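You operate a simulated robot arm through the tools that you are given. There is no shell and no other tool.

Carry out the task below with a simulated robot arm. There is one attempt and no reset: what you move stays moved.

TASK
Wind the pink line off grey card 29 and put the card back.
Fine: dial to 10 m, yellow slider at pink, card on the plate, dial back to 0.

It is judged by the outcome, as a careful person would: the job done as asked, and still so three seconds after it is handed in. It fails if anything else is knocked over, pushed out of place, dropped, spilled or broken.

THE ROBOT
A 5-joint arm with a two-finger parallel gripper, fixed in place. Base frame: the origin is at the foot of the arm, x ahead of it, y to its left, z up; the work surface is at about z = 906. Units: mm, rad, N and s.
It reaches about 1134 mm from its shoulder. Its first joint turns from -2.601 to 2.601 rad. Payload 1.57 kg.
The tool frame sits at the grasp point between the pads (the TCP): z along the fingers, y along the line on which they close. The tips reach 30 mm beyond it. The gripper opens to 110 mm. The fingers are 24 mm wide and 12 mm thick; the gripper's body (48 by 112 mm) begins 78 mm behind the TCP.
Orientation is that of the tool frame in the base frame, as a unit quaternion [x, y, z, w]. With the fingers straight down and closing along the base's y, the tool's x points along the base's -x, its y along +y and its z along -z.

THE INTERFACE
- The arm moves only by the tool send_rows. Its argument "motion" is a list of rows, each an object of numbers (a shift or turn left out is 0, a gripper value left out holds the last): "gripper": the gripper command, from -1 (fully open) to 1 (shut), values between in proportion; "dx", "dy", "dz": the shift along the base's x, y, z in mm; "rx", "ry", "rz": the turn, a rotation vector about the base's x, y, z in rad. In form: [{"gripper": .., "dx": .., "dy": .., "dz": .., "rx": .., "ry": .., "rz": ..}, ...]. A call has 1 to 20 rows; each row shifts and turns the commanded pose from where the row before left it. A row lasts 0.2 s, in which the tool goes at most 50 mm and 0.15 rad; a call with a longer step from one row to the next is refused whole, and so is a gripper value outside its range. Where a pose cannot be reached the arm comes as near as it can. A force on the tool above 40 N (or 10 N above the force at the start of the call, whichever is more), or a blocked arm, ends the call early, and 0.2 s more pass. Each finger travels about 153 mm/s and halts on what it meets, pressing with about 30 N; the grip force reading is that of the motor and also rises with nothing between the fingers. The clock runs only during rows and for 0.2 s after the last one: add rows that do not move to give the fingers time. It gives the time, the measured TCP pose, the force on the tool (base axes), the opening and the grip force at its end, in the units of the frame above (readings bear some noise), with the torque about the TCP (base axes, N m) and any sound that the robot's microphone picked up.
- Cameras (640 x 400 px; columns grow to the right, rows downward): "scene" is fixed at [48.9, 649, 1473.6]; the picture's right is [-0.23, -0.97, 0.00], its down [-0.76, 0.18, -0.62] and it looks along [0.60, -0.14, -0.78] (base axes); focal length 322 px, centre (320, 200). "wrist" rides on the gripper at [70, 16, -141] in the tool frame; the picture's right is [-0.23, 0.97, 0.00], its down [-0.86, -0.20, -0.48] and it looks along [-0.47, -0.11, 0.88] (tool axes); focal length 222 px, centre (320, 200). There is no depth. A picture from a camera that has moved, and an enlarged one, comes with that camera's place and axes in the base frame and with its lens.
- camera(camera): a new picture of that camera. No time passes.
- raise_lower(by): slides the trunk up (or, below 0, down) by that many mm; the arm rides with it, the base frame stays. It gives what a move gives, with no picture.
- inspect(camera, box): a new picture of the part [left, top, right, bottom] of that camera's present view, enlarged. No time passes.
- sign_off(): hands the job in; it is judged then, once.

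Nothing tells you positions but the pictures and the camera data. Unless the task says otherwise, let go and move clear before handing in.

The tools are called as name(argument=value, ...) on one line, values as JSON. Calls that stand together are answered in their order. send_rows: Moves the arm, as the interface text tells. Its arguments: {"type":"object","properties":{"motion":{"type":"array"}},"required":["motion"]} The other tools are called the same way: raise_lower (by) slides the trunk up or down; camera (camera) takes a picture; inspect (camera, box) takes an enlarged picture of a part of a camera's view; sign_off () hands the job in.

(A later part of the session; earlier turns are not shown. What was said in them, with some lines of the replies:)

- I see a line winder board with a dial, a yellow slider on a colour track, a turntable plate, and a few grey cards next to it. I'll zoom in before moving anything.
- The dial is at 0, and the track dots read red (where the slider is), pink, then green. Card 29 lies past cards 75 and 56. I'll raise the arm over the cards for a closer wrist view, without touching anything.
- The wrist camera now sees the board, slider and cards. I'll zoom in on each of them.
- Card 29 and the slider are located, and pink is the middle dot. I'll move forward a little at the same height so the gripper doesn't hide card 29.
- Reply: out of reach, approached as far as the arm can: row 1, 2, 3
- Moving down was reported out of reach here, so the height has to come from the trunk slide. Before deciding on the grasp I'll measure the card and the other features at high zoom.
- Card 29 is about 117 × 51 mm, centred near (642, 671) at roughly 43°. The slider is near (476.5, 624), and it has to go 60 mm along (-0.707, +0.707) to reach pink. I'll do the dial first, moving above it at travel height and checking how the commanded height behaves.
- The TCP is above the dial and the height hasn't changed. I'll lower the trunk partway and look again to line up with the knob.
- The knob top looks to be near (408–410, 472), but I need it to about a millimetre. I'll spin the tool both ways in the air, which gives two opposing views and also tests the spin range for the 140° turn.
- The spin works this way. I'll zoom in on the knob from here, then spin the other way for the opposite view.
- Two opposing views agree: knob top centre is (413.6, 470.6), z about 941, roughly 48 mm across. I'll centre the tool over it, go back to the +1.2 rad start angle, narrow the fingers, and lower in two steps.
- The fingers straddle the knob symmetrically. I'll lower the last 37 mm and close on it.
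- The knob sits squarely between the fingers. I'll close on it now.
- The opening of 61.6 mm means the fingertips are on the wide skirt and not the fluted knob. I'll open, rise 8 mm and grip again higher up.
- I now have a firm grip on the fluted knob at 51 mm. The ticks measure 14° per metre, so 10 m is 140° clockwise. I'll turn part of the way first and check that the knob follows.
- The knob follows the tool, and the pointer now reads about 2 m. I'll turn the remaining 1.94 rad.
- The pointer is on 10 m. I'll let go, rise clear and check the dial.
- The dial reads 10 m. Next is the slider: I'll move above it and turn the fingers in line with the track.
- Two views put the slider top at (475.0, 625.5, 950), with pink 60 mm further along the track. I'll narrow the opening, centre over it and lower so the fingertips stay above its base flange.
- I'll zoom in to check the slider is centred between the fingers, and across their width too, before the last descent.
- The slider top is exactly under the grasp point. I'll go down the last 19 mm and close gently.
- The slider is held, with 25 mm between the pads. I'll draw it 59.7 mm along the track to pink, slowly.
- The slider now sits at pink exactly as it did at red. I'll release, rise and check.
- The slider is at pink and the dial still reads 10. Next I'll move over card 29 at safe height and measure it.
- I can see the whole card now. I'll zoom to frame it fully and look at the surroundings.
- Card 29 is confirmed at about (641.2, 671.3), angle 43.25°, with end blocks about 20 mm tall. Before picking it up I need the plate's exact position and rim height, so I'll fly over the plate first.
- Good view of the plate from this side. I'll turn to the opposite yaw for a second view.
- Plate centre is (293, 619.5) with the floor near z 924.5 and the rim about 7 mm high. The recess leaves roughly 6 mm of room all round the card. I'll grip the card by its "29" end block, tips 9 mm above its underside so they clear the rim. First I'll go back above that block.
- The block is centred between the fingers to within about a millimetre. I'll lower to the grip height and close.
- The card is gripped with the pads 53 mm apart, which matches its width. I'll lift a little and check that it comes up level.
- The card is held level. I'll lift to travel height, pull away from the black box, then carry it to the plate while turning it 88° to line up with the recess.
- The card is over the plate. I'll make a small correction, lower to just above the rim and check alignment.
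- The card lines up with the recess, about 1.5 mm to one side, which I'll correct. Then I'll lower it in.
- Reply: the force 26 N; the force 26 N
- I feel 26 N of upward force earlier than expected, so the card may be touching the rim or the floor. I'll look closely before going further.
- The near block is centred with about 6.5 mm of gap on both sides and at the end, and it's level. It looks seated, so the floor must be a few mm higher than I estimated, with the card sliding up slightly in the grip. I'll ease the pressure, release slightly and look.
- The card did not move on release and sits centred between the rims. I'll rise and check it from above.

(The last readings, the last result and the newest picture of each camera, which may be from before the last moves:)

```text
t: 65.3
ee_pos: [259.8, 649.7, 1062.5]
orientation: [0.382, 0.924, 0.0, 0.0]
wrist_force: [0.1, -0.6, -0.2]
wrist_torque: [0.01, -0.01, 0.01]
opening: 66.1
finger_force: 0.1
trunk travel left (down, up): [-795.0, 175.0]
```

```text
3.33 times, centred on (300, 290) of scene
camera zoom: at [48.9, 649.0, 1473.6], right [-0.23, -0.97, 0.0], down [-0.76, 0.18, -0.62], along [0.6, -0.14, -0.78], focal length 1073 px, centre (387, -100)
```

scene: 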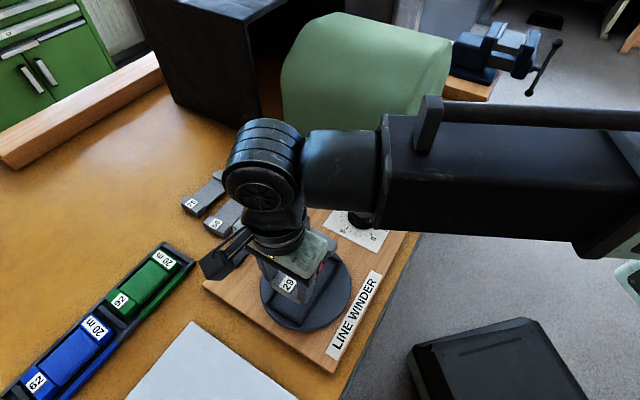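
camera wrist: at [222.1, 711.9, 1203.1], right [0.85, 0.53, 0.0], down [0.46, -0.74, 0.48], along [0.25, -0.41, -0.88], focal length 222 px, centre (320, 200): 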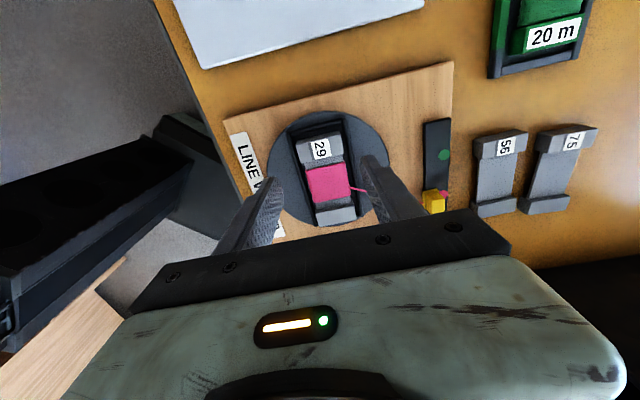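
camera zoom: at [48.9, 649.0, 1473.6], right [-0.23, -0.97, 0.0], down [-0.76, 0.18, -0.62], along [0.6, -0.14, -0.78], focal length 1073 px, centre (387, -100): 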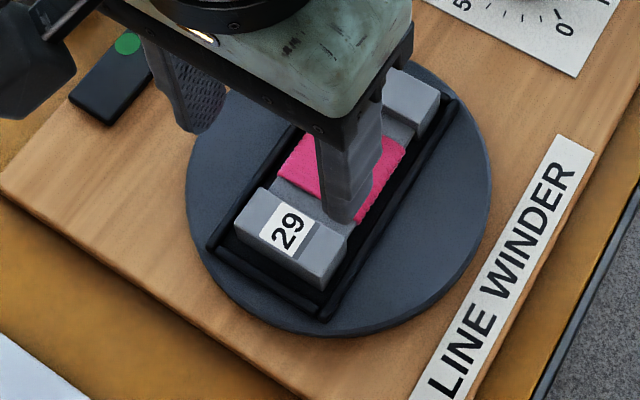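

The card sits well in the recess, and a pink strand now runs from it to the slider, so the winder has accepted it. Now I'll go back over the dial to turn it to 0.

send_rows(motion=[{"gripper": -0.4, "dx": 25.5, "dy": -30.1, "rz": -0.0763}, {"dx": 25.5, "dy": -30.1, "rz": -0.0763}, {"dx": 25.5, "dy": -30.1, "rz": -0.0763}, {"dx": 25.5, "dy": -30.1, "rz": -0.0763}, {"dx": 25.5, "dy": -30.1, "rz": -0.0763}, {"dx": 25.7, "dy": -30, "rz": -0.0763}, {}, {}])

inspect(camera="wrist", box=[285, 110, 350, 180])

inspect(camera="scene", box=[220, 150, 420, 340])

```text
t: 67.1
ee_pos: [413.5, 468.8, 1061.3]
orientation: [0.583, 0.813, 0.0, 0.0]
wrist_force: [0.6, -0.8, 0.6]
wrist_torque: [0.02, -0.02, -0.03]
opening: 76.8
finger_force: 0.1
trunk travel left (down, up): [-795.0, 175.0]
```

```text
5.71 times, centred on (318, 145) of wrist
camera zoom: at [405.5, 540.7, 1203.1], right [0.99, 0.1, 0.0], down [0.09, -0.87, 0.48], along [0.05, -0.48, -0.88], focal length 1269 px, centre (334, 514)
```

zoom: 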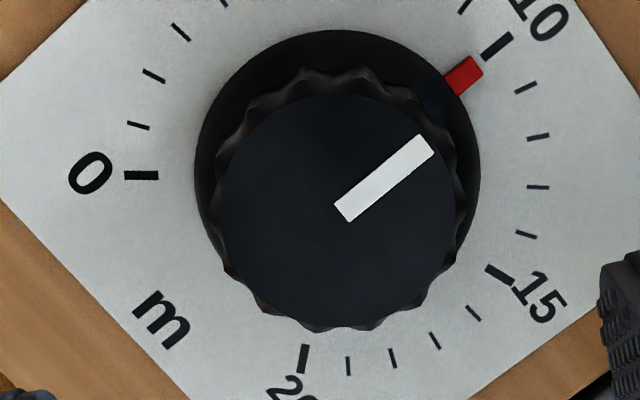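

```text
2.11 times, centred on (320, 245) of scene
camera zoom: at [48.9, 649.0, 1473.6], right [-0.23, -0.97, 0.0], down [-0.76, 0.18, -0.62], along [0.6, -0.14, -0.78], focal length 678 px, centre (320, 105)
```

zoom: 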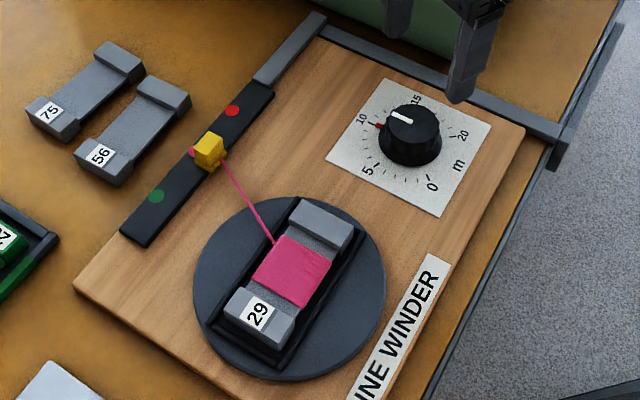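

The dial still reads 10, and the strand runs from card to slider. I'll make a 1 mm correction, descend to the same knob height as before and grip.

send_rows(motion=[{"gripper": -0.4, "dx": 0.4, "dy": 1.1}, {}, {}])

raise_lower(by=-103.4)

inspect(camera="wrist", box=[230, 70, 430, 250])

send_rows(motion=[{"gripper": 0.0}, {"gripper": 0.05}, {"gripper": 1}, {"gripper": 1}, {}])

inspect(camera="wrist", box=[230, 70, 430, 250])

```text
t: 67.9
ee_pos: [414.0, 470.3, 1062.5]
orientation: [0.582, 0.813, 0.0, 0.0]
wrist_force: [0.5, -0.3, 0.2]
wrist_torque: [0.01, -0.04, 0.02]
opening: 77.2
finger_force: 0.1
trunk travel left (down, up): [-795.0, 175.0]
```

```text
t: 69.3
ee_pos: [414.0, 470.3, 958.8]
orientation: [0.582, 0.813, 0.0, 0.0]
wrist_force: [-0.9, -0.2, -0.3]
wrist_torque: [-0.02, -0.03, 0.03]
opening: 77.1
finger_force: 0.2
trunk travel left (down, up): [-692.0, 278.0]
```

```text
2.22 times, centred on (330, 160) of wrist
camera zoom: at [405.9, 542.0, 1099.8], right [0.99, 0.1, 0.0], down [0.09, -0.87, 0.48], along [0.05, -0.48, -0.88], focal length 494 px, centre (298, 289)
```

zoom: 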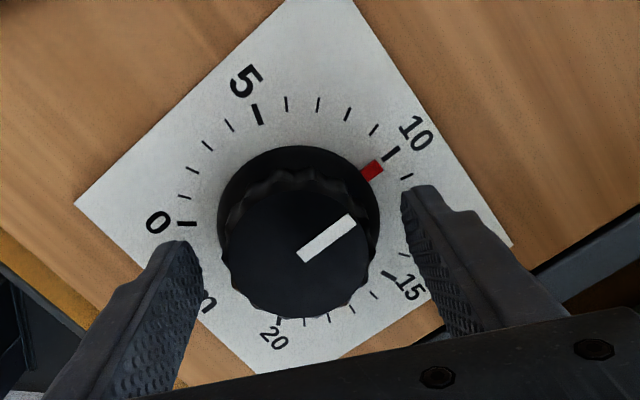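

```text
t: 70.5
ee_pos: [412.7, 470.5, 960.3]
orientation: [0.581, 0.814, 0.0, -0.001]
wrist_force: [2.9, 1.6, 3.4]
wrist_torque: [-0.15, 0.25, -0.02]
opening: 51.2
finger_force: 44.7
trunk travel left (down, up): [-692.0, 278.0]
```

```text
2.22 times, centred on (330, 160) of wrist
camera zoom: at [406.1, 542.1, 1099.8], right [0.99, 0.1, 0.0], down [0.09, -0.87, 0.48], along [0.05, -0.48, -0.88], focal length 494 px, centre (298, 289)
```

zoom: 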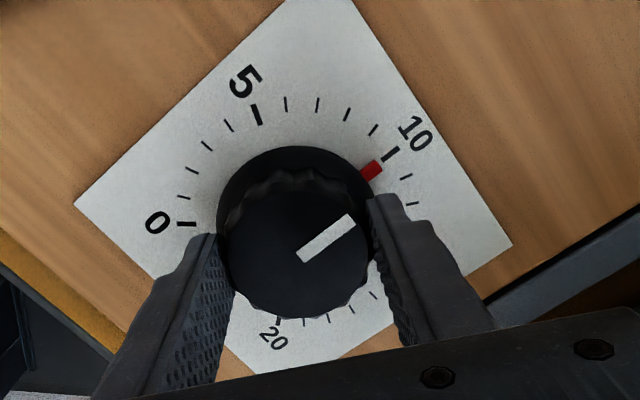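

The knob is gripped at 51 mm again. I'll turn counter-clockwise part of the way and check that the line winds off.

send_rows(motion=[{"gripper": 1, "rz": 0.1}, {"rz": 0.15}, {"rz": 0.15}, {"rz": 0.1}, {}])

inspect(camera="scene", box=[220, 150, 420, 340])

inspect(camera="wrist", box=[230, 70, 430, 250])

```text
t: 71.7
ee_pos: [413.5, 470.3, 959.5]
orientation: [0.361, 0.933, 0.0, -0.001]
wrist_force: [4.7, 4.2, 7.8]
wrist_torque: [-0.02, 0.37, 0.02]
opening: 51.4
finger_force: 45.1
trunk travel left (down, up): [-692.0, 278.0]
```

```text
2.11 times, centred on (320, 245) of scene
camera zoom: at [48.9, 649.0, 1473.6], right [-0.23, -0.97, 0.0], down [-0.76, 0.18, -0.62], along [0.6, -0.14, -0.78], focal length 678 px, centre (320, 105)
```

zoom: 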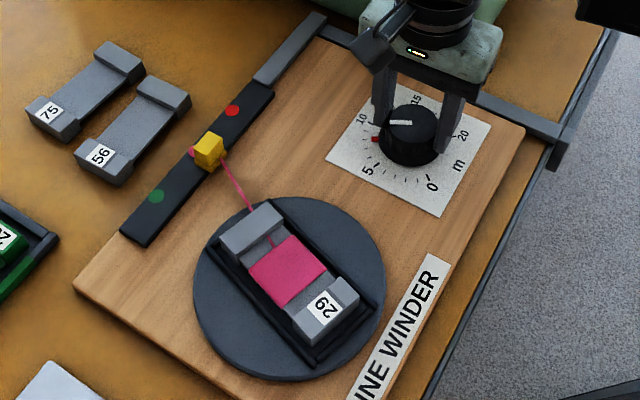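

```text
2.22 times, centred on (330, 160) of wrist
camera zoom: at [372.6, 529.8, 1099.8], right [0.82, 0.57, 0.0], down [0.5, -0.72, 0.48], along [0.27, -0.39, -0.88], focal length 494 px, centre (298, 289)
```

zoom: 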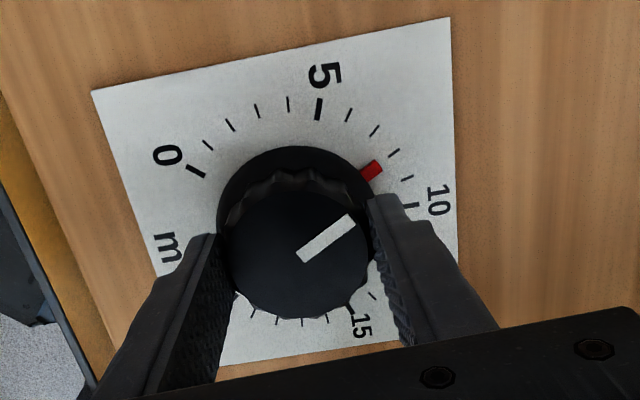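

The plate is turning with the dial and winding the line off. I'll continue the remaining 1.94 rad to 0, at a moderate pace.

send_rows(motion=[{"gripper": 1, "rz": 0.1}, {"rz": 0.12}, {"rz": 0.12}, {"rz": 0.12}, {"rz": 0.12}, {"rz": 0.12}, {"rz": 0.12}, {"rz": 0.12}, {"rz": 0.12}, {"rz": 0.12}, {"rz": 0.12}, {"rz": 0.12}, {"rz": 0.12}, {"rz": 0.12}, {"rz": 0.12}, {"rz": 0.12}, {"rz": 0.0435}, {}, {}])

inspect(camera="scene", box=[220, 150, 420, 340])

inspect(camera="wrist", box=[230, 70, 430, 250])

```text
t: 75.7
ee_pos: [413.6, 470.3, 958.0]
orientation: [-0.566, 0.824, 0.0, 0.0]
wrist_force: [1.4, -4.9, -3.8]
wrist_torque: [-0.12, 0.31, -0.3]
opening: 51.7
finger_force: 45.0
trunk travel left (down, up): [-692.0, 278.0]
```

```text
2.11 times, centred on (320, 245) of scene
camera zoom: at [48.9, 649.0, 1473.6], right [-0.23, -0.97, 0.0], down [-0.76, 0.18, -0.62], along [0.6, -0.14, -0.78], focal length 678 px, centre (320, 105)
```

zoom: 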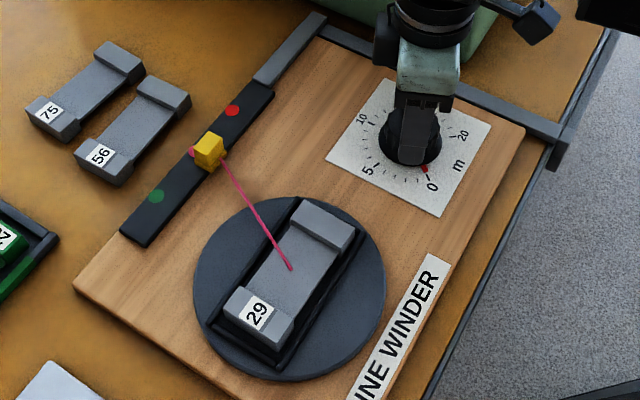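

```text
2.22 times, centred on (330, 160) of wrist
camera zoom: at [372.9, 411.2, 1099.8], right [-0.83, 0.56, 0.0], down [0.49, 0.73, 0.48], along [0.27, 0.4, -0.88], focal length 494 px, centre (298, 289)
```

zoom: 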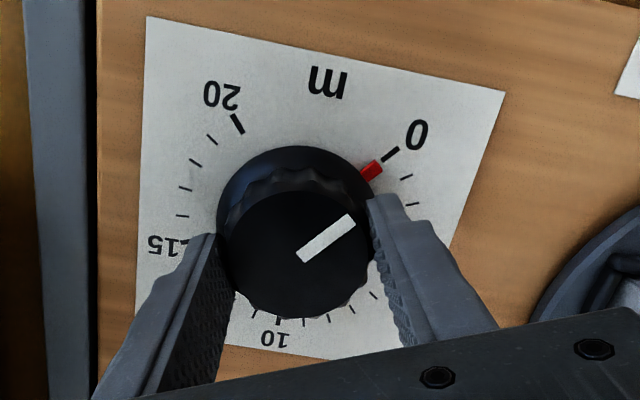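

The winding is gone from the card, the plate is back at its original angle and the pointer is at 0. I'll release, rise and check.

send_rows(motion=[{"gripper": 0.0}, {"gripper": -0.4}, {"gripper": -0.4}, {}])

raise_lower(by=103.4)

inspect(camera="wrist", box=[285, 110, 350, 180])

inspect(camera="scene", box=[220, 150, 420, 340])

inspect(camera="scene", box=[260, 190, 350, 280])

```text
t: 76.7
ee_pos: [414.0, 470.7, 958.5]
orientation: [-0.566, 0.825, 0.0, 0.0]
wrist_force: [0.1, 0.0, 0.4]
wrist_torque: [0.02, 0.02, 0.01]
opening: 77.1
finger_force: 0.1
trunk travel left (down, up): [-692.0, 278.0]
```

```text
t: 78.0
ee_pos: [413.1, 469.4, 1063.4]
orientation: [-0.565, 0.825, 0.0, 0.0]
wrist_force: [0.2, 0.1, 0.0]
wrist_torque: [0.04, -0.02, -0.02]
opening: 77.1
finger_force: 0.2
trunk travel left (down, up): [-795.0, 175.0]
```

```text
5.71 times, centred on (318, 145) of wrist
camera zoom: at [372.8, 411.6, 1203.1], right [-0.83, 0.56, 0.0], down [0.49, 0.73, 0.48], along [0.27, 0.4, -0.88], focal length 1269 px, centre (334, 514)
```

zoom: 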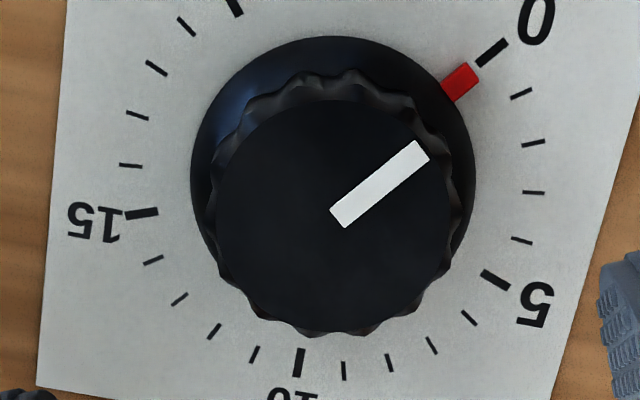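

```text
2.11 times, centred on (320, 245) of scene
camera zoom: at [48.9, 649.0, 1473.6], right [-0.23, -0.97, 0.0], down [-0.76, 0.18, -0.62], along [0.6, -0.14, -0.78], focal length 678 px, centre (320, 105)
```

zoom: 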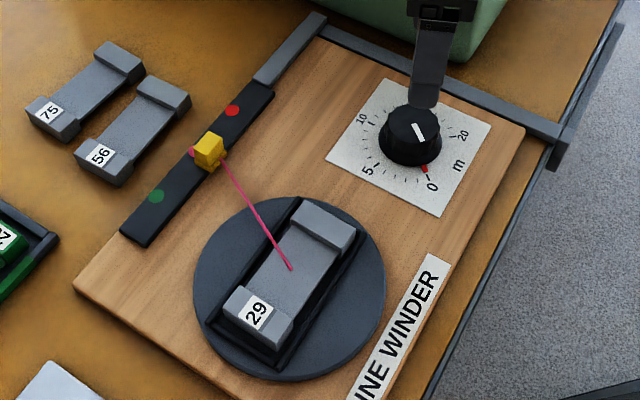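

```text
4.44 times, centred on (305, 235) of scene
camera zoom: at [48.9, 649.0, 1473.6], right [-0.23, -0.97, 0.0], down [-0.76, 0.18, -0.62], along [0.6, -0.14, -0.78], focal length 1431 px, centre (387, 44)
```

zoom: 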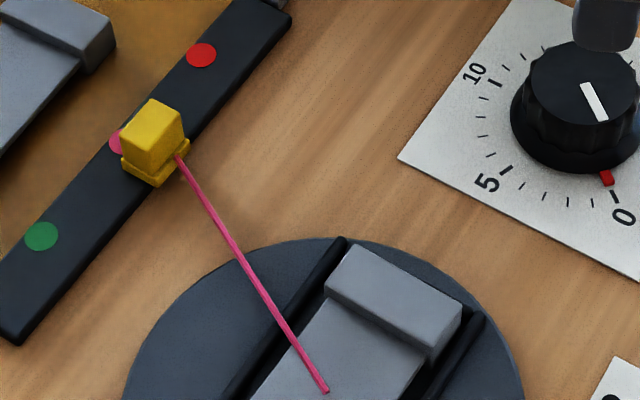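

The dial pointer matches its starting reference, so it reads 0, the slider is at pink and card 29 is empty. Now I'll return over the card at the same pose I released it from, to compare and pick it up.

send_rows(motion=[{"gripper": -0.2, "dx": -10.92, "dy": 12.86, "rz": -0.1418}, {"dx": -10.92, "dy": 12.86, "rz": -0.1418}, {"dx": -10.92, "dy": 12.86, "rz": -0.1418}, {"dx": -10.92, "dy": 12.86, "rz": -0.1418}, {"dx": -10.92, "dy": 12.86, "rz": -0.1418}, {"dx": -10.92, "dy": 12.86, "rz": -0.1418}, {"dx": -10.92, "dy": 12.86, "rz": -0.1418}, {"dx": -10.92, "dy": 12.86, "rz": -0.1418}, {"dx": -10.92, "dy": 12.86, "rz": -0.1418}, {"dx": -10.92, "dy": 12.86, "rz": -0.1418}, {"dx": -10.92, "dy": 12.86, "rz": -0.1418}, {"dx": -10.92, "dy": 12.86, "rz": -0.1418}, {"dx": -10.92, "dy": 12.86, "rz": -0.1418}, {"dx": -10.92, "dy": 12.86, "rz": -0.1418}, {}, {}])

camera(camera="wrist")

inspect(camera="wrist", box=[240, 80, 400, 230])

```text
t: 81.5
ee_pos: [260.8, 651.0, 1062.5]
orientation: [0.381, 0.925, 0.001, 0.0]
wrist_force: [-0.6, 0.4, -0.8]
wrist_torque: [0.0, 0.01, -0.02]
opening: 66.1
finger_force: 0.1
trunk travel left (down, up): [-795.0, 175.0]
```

```text
taken
camera wrist: at [222.2, 711.4, 1203.2], right [0.85, 0.53, 0.0], down [0.47, -0.74, 0.48], along [0.25, -0.41, -0.88], focal length 222 px, centre (320, 200)
```

wrist: 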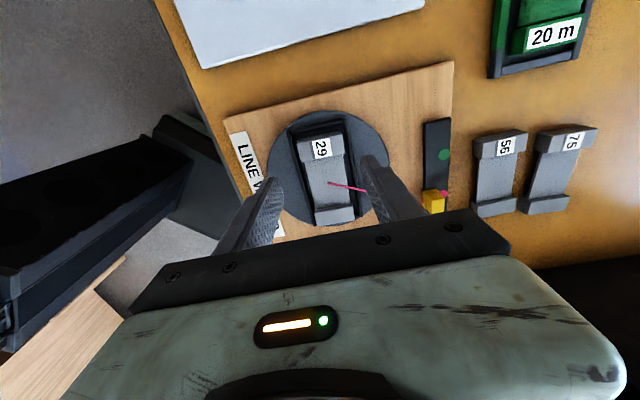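

```text
2.67 times, centred on (320, 155) of wrist
camera zoom: at [222.2, 711.4, 1203.2], right [0.85, 0.53, 0.0], down [0.47, -0.74, 0.48], along [0.25, -0.41, -0.88], focal length 592 px, centre (320, 320)
```

zoom: 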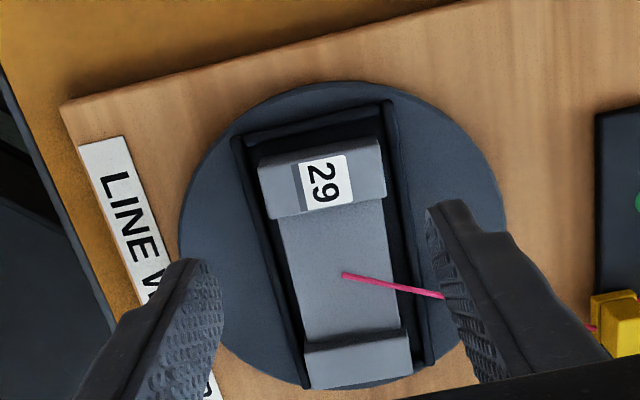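

The card has turned about 2° in its recess during winding. I'll zoom in for its exact pose before gripping.

inspect(camera="wrist", box=[280, 120, 370, 230])

inspect(camera="wrist", box=[285, 110, 365, 170])

inspect(camera="wrist", box=[295, 185, 375, 235])

```text
3.64 times, centred on (325, 175) of wrist
camera zoom: at [222.2, 711.4, 1203.2], right [0.85, 0.53, 0.0], down [0.47, -0.74, 0.48], along [0.25, -0.41, -0.88], focal length 808 px, centre (302, 291)
```

zoom: 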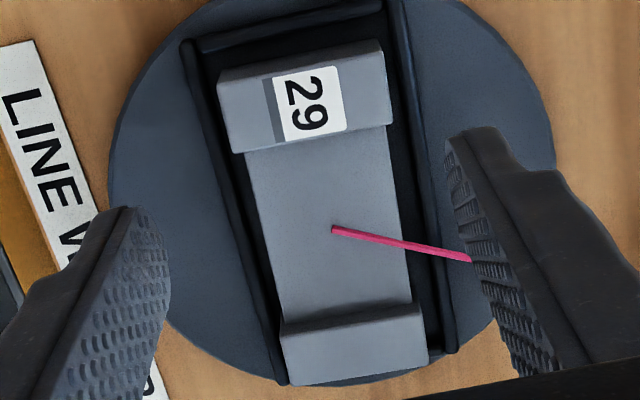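

```text
6.67 times, centred on (325, 140) of wrist
camera zoom: at [222.2, 711.4, 1203.2], right [0.85, 0.53, 0.0], down [0.47, -0.74, 0.48], along [0.25, -0.41, -0.88], focal length 1481 px, centre (287, 600)
```

zoom: 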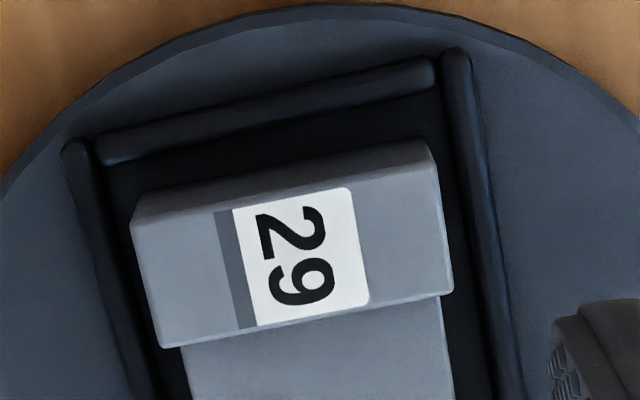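

```text
8.00 times, centred on (335, 210) of wrist
camera zoom: at [222.2, 711.4, 1203.2], right [0.85, 0.53, 0.0], down [0.47, -0.74, 0.48], along [0.25, -0.41, -0.88], focal length 1777 px, centre (200, 120)
```

zoom: 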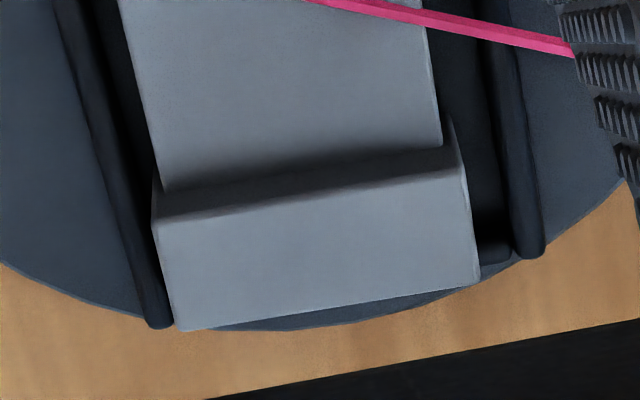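

The card is now at about -46.5°, with its near block centred at (260.3, 652.8). I'll match the gripper to that, descend to the release height and grip.

send_rows(motion=[{"gripper": -0.2, "dx": 1.1, "dy": 0.6, "rz": -0.028}, {}, {}])

raise_lower(by=-94)

inspect(camera="wrist", box=[270, 120, 370, 210])

```text
t: 82.2
ee_pos: [262.1, 651.3, 1061.3]
orientation: [0.394, 0.919, 0.0, 0.0]
wrist_force: [-0.4, -0.1, 0.4]
wrist_torque: [-0.04, 0.0, -0.01]
opening: 65.9
finger_force: 0.2
trunk travel left (down, up): [-795.0, 175.0]
```

```text
t: 83.5
ee_pos: [261.6, 650.6, 969.3]
orientation: [0.394, 0.919, -0.001, 0.0]
wrist_force: [-0.1, 0.3, -0.1]
wrist_torque: [-0.03, 0.02, -0.01]
opening: 66.2
finger_force: 0.1
trunk travel left (down, up): [-701.0, 269.0]
```

```text
4.44 times, centred on (320, 165) of wrist
camera zoom: at [225.0, 713.1, 1109.2], right [0.86, 0.51, 0.0], down [0.45, -0.76, 0.48], along [0.24, -0.41, -0.88], focal length 987 px, centre (320, 356)
```

zoom: 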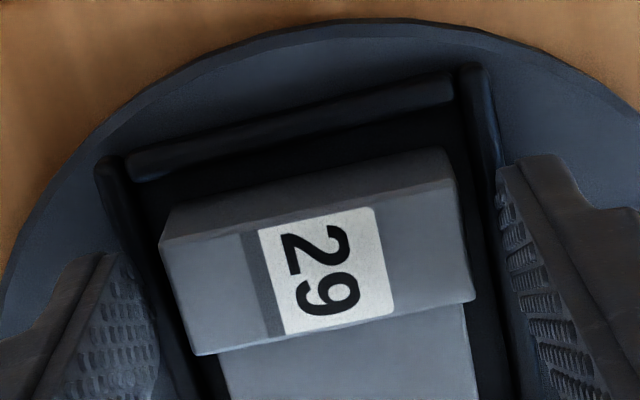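

The view matches the release view almost exactly. I'll close on the block.

send_rows(motion=[{"gripper": 0.0}, {"gripper": 0.05}, {"gripper": 1}, {}, {}])

raise_lower(by=15)

inspect(camera="wrist", box=[270, 120, 370, 210])

inspect(camera="scene", box=[230, 190, 380, 340])

```text
t: 84.7
ee_pos: [262.0, 650.7, 967.9]
orientation: [0.394, 0.919, 0.0, 0.0]
wrist_force: [-0.2, -0.4, 0.9]
wrist_torque: [0.01, 0.0, -0.01]
opening: 52.9
finger_force: 30.0
trunk travel left (down, up): [-701.0, 269.0]
```

```text
t: 85.4
ee_pos: [261.8, 651.2, 984.2]
orientation: [0.393, 0.919, -0.001, 0.0]
wrist_force: [-0.4, -0.7, -0.5]
wrist_torque: [0.04, 0.01, -0.03]
opening: 53.2
finger_force: 30.0
trunk travel left (down, up): [-716.0, 254.0]
```

```text
4.44 times, centred on (320, 165) of wrist
camera zoom: at [225.0, 713.3, 1124.1], right [0.86, 0.51, 0.0], down [0.45, -0.76, 0.48], along [0.24, -0.41, -0.88], focal length 987 px, centre (320, 356)
```

zoom: 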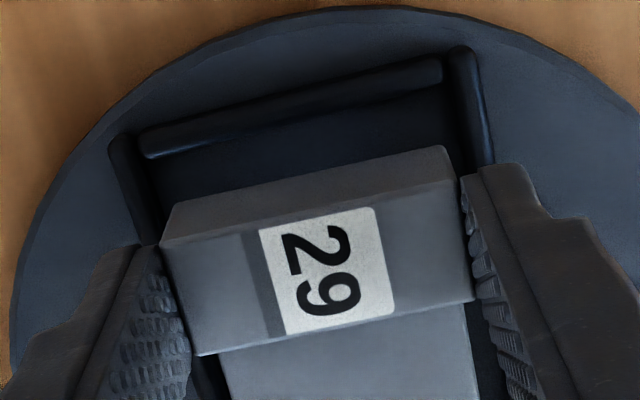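

```text
2.67 times, centred on (305, 265) of scene
camera zoom: at [48.9, 649.0, 1473.6], right [-0.23, -0.97, 0.0], down [-0.76, 0.18, -0.62], along [0.6, -0.14, -0.78], focal length 859 px, centre (360, 27)
```

zoom: 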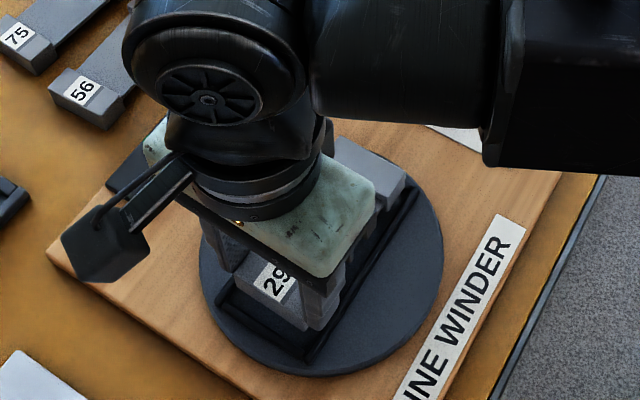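

The empty card is up and held level. I'll lift to travel height and carry it back along the reverse path, finishing the turn before the final approach near the black box.

raise_lower(by=50)

send_rows(motion=[{"gripper": 1, "dx": 24.5, "dy": -0.8, "rz": 0.13067}, {"dx": 24.5, "dy": -0.8, "rz": 0.13067}, {"dx": 24.5, "dy": -0.8, "rz": 0.13067}, {"dx": 24.5, "dy": -0.8, "rz": 0.13067}, {"dx": 24.5, "dy": -0.8, "rz": 0.13067}, {"dx": 24.5, "dy": -0.8, "rz": 0.13067}, {"dx": 24.5, "dy": -0.8, "rz": 0.13067}, {"dx": 24.5, "dy": -0.8, "rz": 0.13067}, {"dx": 24.5, "dy": -0.8, "rz": 0.13067}, {"dx": 24.5, "dy": -0.8, "rz": 0.13067}, {"dx": 24.5, "dy": -0.8, "rz": 0.13067}, {"dx": 24.5, "dy": -0.8, "rz": 0.13067}, {"dx": 25.8, "dy": -1.0}, {"dx": 25.8, "dy": -1.0}, {}, {}, {}])

camera(camera="wrist")

camera(camera="scene")

```text
t: 86.3
ee_pos: [260.9, 650.9, 1032.9]
orientation: [0.394, 0.919, 0.0, 0.0]
wrist_force: [1.2, 0.1, -0.5]
wrist_torque: [0.02, 0.04, 0.05]
opening: 53.3
finger_force: 29.4
trunk travel left (down, up): [-766.0, 204.0]
```

```text
t: 89.9
ee_pos: [608.4, 639.0, 1032.7]
orientation: [-0.371, 0.929, 0.0, -0.001]
wrist_force: [1.0, 0.1, -1.0]
wrist_torque: [-0.02, 0.04, 0.0]
opening: 53.0
finger_force: 30.1
trunk travel left (down, up): [-766.0, 204.0]
```

```text
taken
camera wrist: at [546.1, 603.8, 1174.1], right [-0.51, 0.86, 0.0], down [0.76, 0.44, 0.48], along [0.41, 0.24, -0.88], focal length 222 px, centre (320, 200)
```

wrist: 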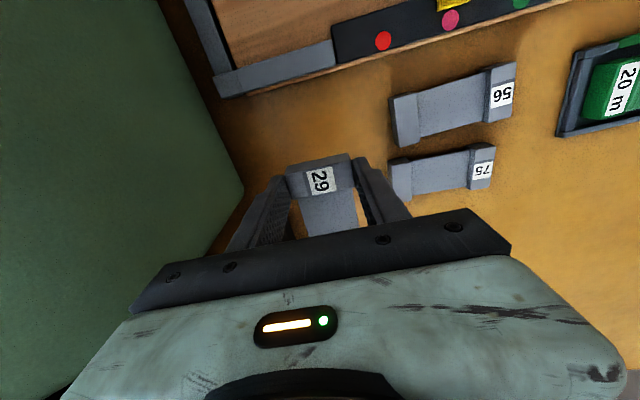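

```text
taken
```

scene: 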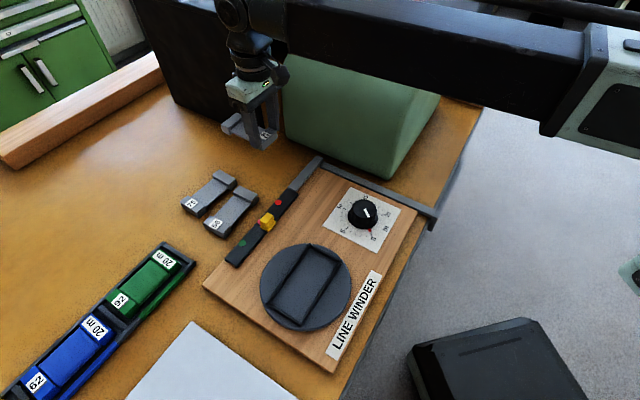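

The strand is gone and the card is back over its original spot. I'll compare its place in the grip with the original grasp before lowering.

inspect(camera="wrist", box=[230, 110, 410, 240])

inspect(camera="scene", box=[200, 70, 310, 180])

```text
3.08 times, centred on (320, 175) of wrist
camera zoom: at [546.1, 603.8, 1174.1], right [-0.51, 0.86, 0.0], down [0.76, 0.44, 0.48], along [0.41, 0.24, -0.88], focal length 684 px, centre (320, 277)
```

zoom: 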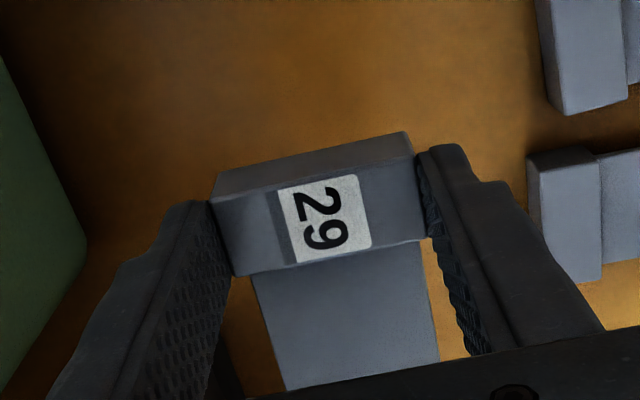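

```text
3.64 times, centred on (255, 125) of scene
camera zoom: at [48.9, 649.0, 1473.6], right [-0.23, -0.97, 0.0], down [-0.76, 0.18, -0.62], along [0.6, -0.14, -0.78], focal length 1171 px, centre (556, 473)
```

zoom: 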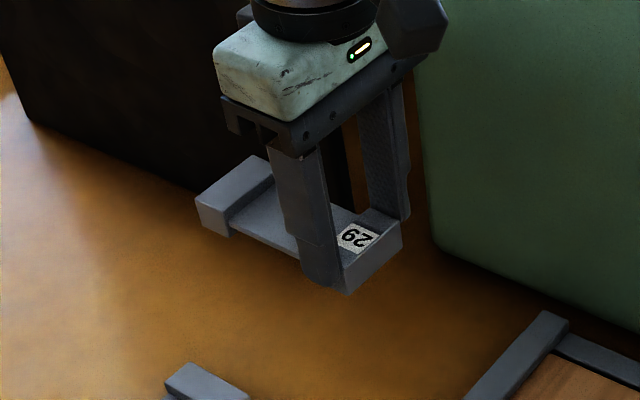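

The card sits in the grip within about half a millimetre of the original grasp. I'll apply the tiny corrections, lower most of the way, then settle it in small steps.

send_rows(motion=[{"gripper": 1, "dx": -0.5, "dy": -0.2, "rz": -0.004}, {}, {}])

raise_lower(by=-84)

camera(camera="wrist")

inspect(camera="scene", box=[200, 100, 310, 210])

```text
t: 90.7
ee_pos: [607.7, 638.7, 1033.3]
orientation: [-0.369, 0.929, 0.0, 0.0]
wrist_force: [-0.8, -0.1, -0.7]
wrist_torque: [0.01, 0.03, -0.01]
opening: 52.8
finger_force: 30.0
trunk travel left (down, up): [-766.0, 204.0]
```

```text
t: 91.9
ee_pos: [607.9, 639.6, 948.9]
orientation: [-0.369, 0.929, 0.001, -0.001]
wrist_force: [-0.3, 0.2, -1.4]
wrist_torque: [0.01, 0.03, -0.04]
opening: 53.0
finger_force: 29.8
trunk travel left (down, up): [-682.0, 288.0]
```

```text
taken
camera wrist: at [545.1, 603.7, 1090.2], right [-0.5, 0.86, 0.0], down [0.76, 0.44, 0.48], along [0.41, 0.24, -0.88], focal length 222 px, centre (320, 200)
```

wrist: 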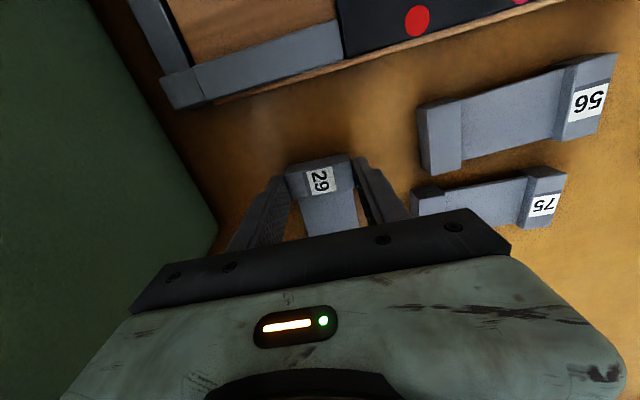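

```text
3.64 times, centred on (255, 155) of scene
camera zoom: at [48.9, 649.0, 1473.6], right [-0.23, -0.97, 0.0], down [-0.76, 0.18, -0.62], along [0.6, -0.14, -0.78], focal length 1171 px, centre (556, 364)
```

zoom: 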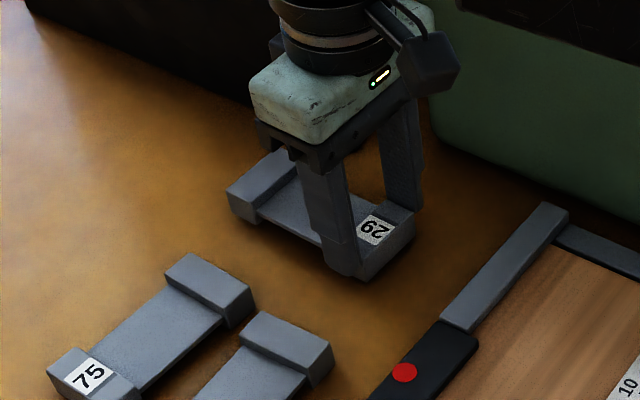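

The pose now matches the original grasp to 0.1 mm. I'll lower in small steps until the table is felt.

raise_lower(by=-4)

raise_lower(by=-1.5)

inspect(camera="scene", box=[200, 100, 310, 210])

```text
t: 92.4
ee_pos: [607.6, 639.6, 945.2]
orientation: [-0.369, 0.929, -0.001, -0.001]
wrist_force: [-0.7, 0.2, -1.7]
wrist_torque: [-0.02, 0.02, 0.04]
opening: 53.1
finger_force: 30.0
trunk travel left (down, up): [-678.0, 292.0]
```

```text
t: 92.9
ee_pos: [607.2, 638.1, 944.2]
orientation: [-0.369, 0.93, -0.001, 0.0]
wrist_force: [-0.4, -1.0, -0.6]
wrist_torque: [-0.05, 0.01, 0.0]
opening: 53.1
finger_force: 30.3
trunk travel left (down, up): [-677.0, 293.0]
```

```text
3.64 times, centred on (255, 155) of scene
camera zoom: at [48.9, 649.0, 1473.6], right [-0.23, -0.97, 0.0], down [-0.76, 0.18, -0.62], along [0.6, -0.14, -0.78], focal length 1171 px, centre (556, 364)
```

zoom: 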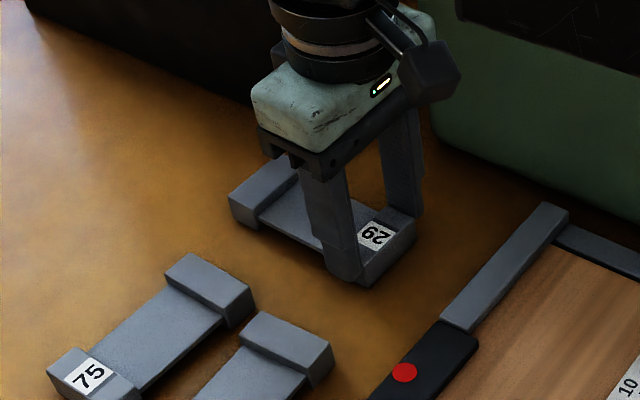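

raise_lower(by=-1.5)

raise_lower(by=-1)

```text
t: 93.4
ee_pos: [607.4, 639.8, 942.3]
orientation: [-0.368, 0.93, 0.0, 0.001]
wrist_force: [0.8, 0.4, 1.0]
wrist_torque: [0.14, -0.2, 0.02]
opening: 53.2
finger_force: 29.9
trunk travel left (down, up): [-675.0, 295.0]
```

```text
t: 93.9
ee_pos: [608.4, 639.5, 942.9]
orientation: [-0.37, 0.929, 0.0, 0.001]
wrist_force: [3.9, 4.6, 15.8]
wrist_torque: [0.16, -0.09, 0.01]
opening: 53.0
finger_force: 29.8
trunk travel left (down, up): [-674.0, 296.0]
```

The card is touching the table, with 16 N felt. I'll ease off slightly and release.

raise_lower(by=0.8)

send_rows(motion=[{"gripper": 0.0}, {"gripper": -0.3}, {"gripper": -0.3}, {}])

raise_lower(by=115)

camera(camera="wrist")

camera(camera="scene")

```text
t: 94.5
ee_pos: [608.0, 638.8, 942.6]
orientation: [-0.369, 0.929, 0.0, 0.0]
wrist_force: [0.6, 0.8, 6.4]
wrist_torque: [0.21, -0.25, 0.02]
opening: 53.2
finger_force: 30.3
trunk travel left (down, up): [-675.0, 295.0]
```

```text
t: 95.5
ee_pos: [608.5, 638.6, 943.2]
orientation: [-0.369, 0.929, 0.0, 0.0]
wrist_force: [0.0, -0.2, -0.3]
wrist_torque: [-0.02, -0.02, -0.01]
opening: 71.4
finger_force: 0.0
trunk travel left (down, up): [-675.0, 295.0]
```

```text
t: 96.9
ee_pos: [607.9, 639.4, 1056.7]
orientation: [-0.369, 0.929, 0.0, 0.0]
wrist_force: [0.3, -0.2, -0.6]
wrist_torque: [-0.02, 0.01, -0.02]
opening: 71.8
finger_force: 0.1
trunk travel left (down, up): [-790.0, 180.0]
```

```text
taken
camera wrist: at [545.2, 603.9, 1197.9], right [-0.5, 0.86, 0.0], down [0.76, 0.44, 0.48], along [0.41, 0.24, -0.88], focal length 222 px, centre (320, 200)
```

wrist: 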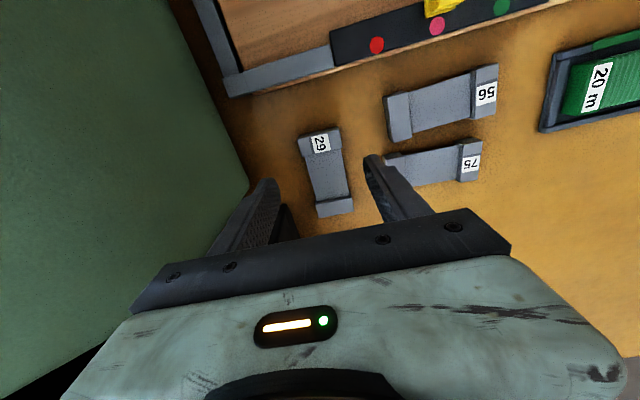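

```text
taken
```

scene: 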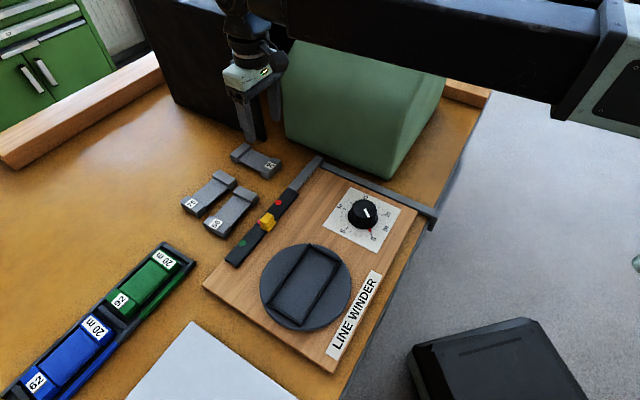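

The card is down and released. I'll compare with the original picture using the same crop, and check the dial and slider.

inspect(camera="scene", box=[220, 130, 300, 190])

inspect(camera="scene", box=[300, 160, 440, 280])

inspect(camera="scene", box=[160, 130, 320, 280])

```text
6.67 times, centred on (260, 160) of scene
camera zoom: at [48.9, 649.0, 1473.6], right [-0.23, -0.97, 0.0], down [-0.76, 0.18, -0.62], along [0.6, -0.14, -0.78], focal length 2147 px, centre (720, 467)
```

zoom: 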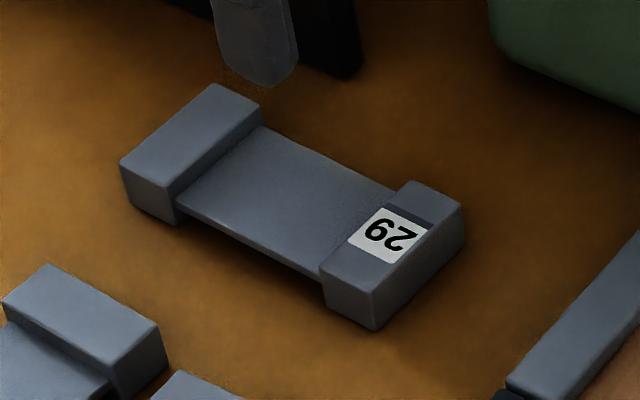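

```text
3.33 times, centred on (370, 220) of scene
camera zoom: at [48.9, 649.0, 1473.6], right [-0.23, -0.97, 0.0], down [-0.76, 0.18, -0.62], along [0.6, -0.14, -0.78], focal length 1073 px, centre (153, 133)
```

zoom: 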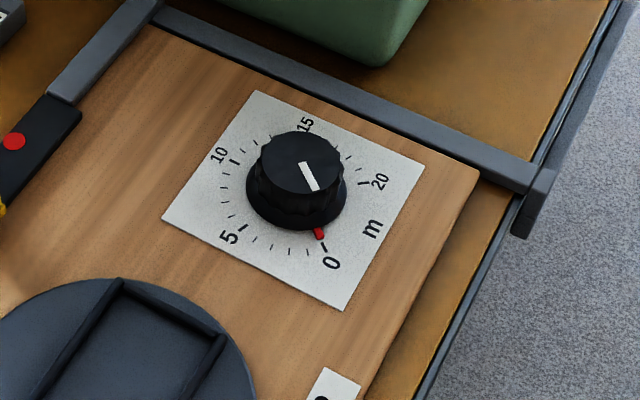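

```text
2.67 times, centred on (240, 205) of scene
camera zoom: at [48.9, 649.0, 1473.6], right [-0.23, -0.97, 0.0], down [-0.76, 0.18, -0.62], along [0.6, -0.14, -0.78], focal length 859 px, centre (533, 187)
```

zoom: 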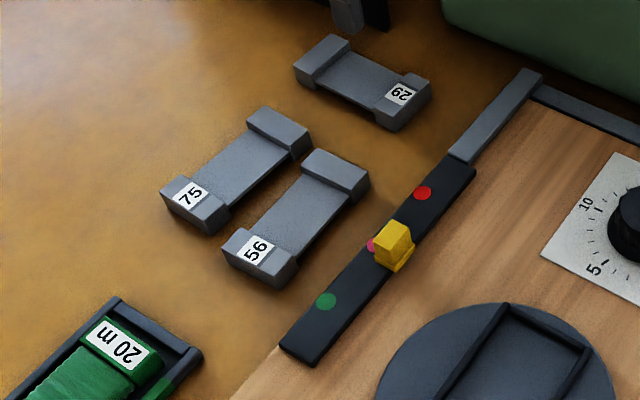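

Card 29 is back where it was to within about half a millimetre. The dial matches its 0 reference, the slider is at pink and the other cards haven't moved. I'll retreat clear before handing in.

raise_lower(by=110)

send_rows(motion=[{"dx": -36, "dy": -20}, {"dx": -36, "dy": -20}, {"dx": -36, "dy": -20}, {"dx": -36, "dy": -20}, {"dx": -36, "dy": -20}, {"dx": -36, "dy": -20}, {}, {}, {}, {}])

camera(camera="scene")

```text
t: 98.3
ee_pos: [608.0, 638.2, 1165.8]
orientation: [-0.369, 0.929, 0.0, 0.0]
wrist_force: [0.4, 0.4, -0.4]
wrist_torque: [-0.03, 0.01, 0.02]
opening: 71.3
finger_force: 0.1
trunk travel left (down, up): [-900.0, 70.0]
```

```text
t: 100.5
ee_pos: [390.8, 517.9, 1166.4]
orientation: [-0.369, 0.929, 0.0, 0.0]
wrist_force: [0.3, 0.8, -0.4]
wrist_torque: [0.0, 0.0, 0.01]
opening: 71.4
finger_force: 0.1
trunk travel left (down, up): [-900.0, 70.0]
```

```text
taken
```

scene: 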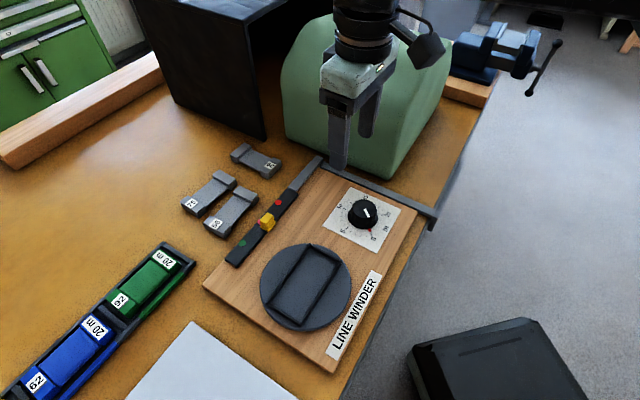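

Everything is in place: card 29 is empty and back in its spot, the dial is at 0, the slider is at pink, nothing else has moved and the arm is clear. I'm handing in now.

sign_off()

```text
The job is handed in.
```

The pink line is off grey card 29, and the card is back in its original spot, within about half a millimetre going by the pictures. I've handed the job in.

- **Dial:** I turned it to 10 m before winding, and it is now back at 0, matching its starting mark.
- **Yellow slider:** I moved it from red to pink and left it there.
- **Card 29:** It sat in the plate's recess while the line wound off, and no pink line is left on it.
- **Everything else:** The other cards and nearby objects look unmoved in the final pictures, and the arm was clear before I handed in.

When I set the card on the plate, it touched down a few millimetres higher than I had measured and slid up slightly in the grip. It still seated level and centred.
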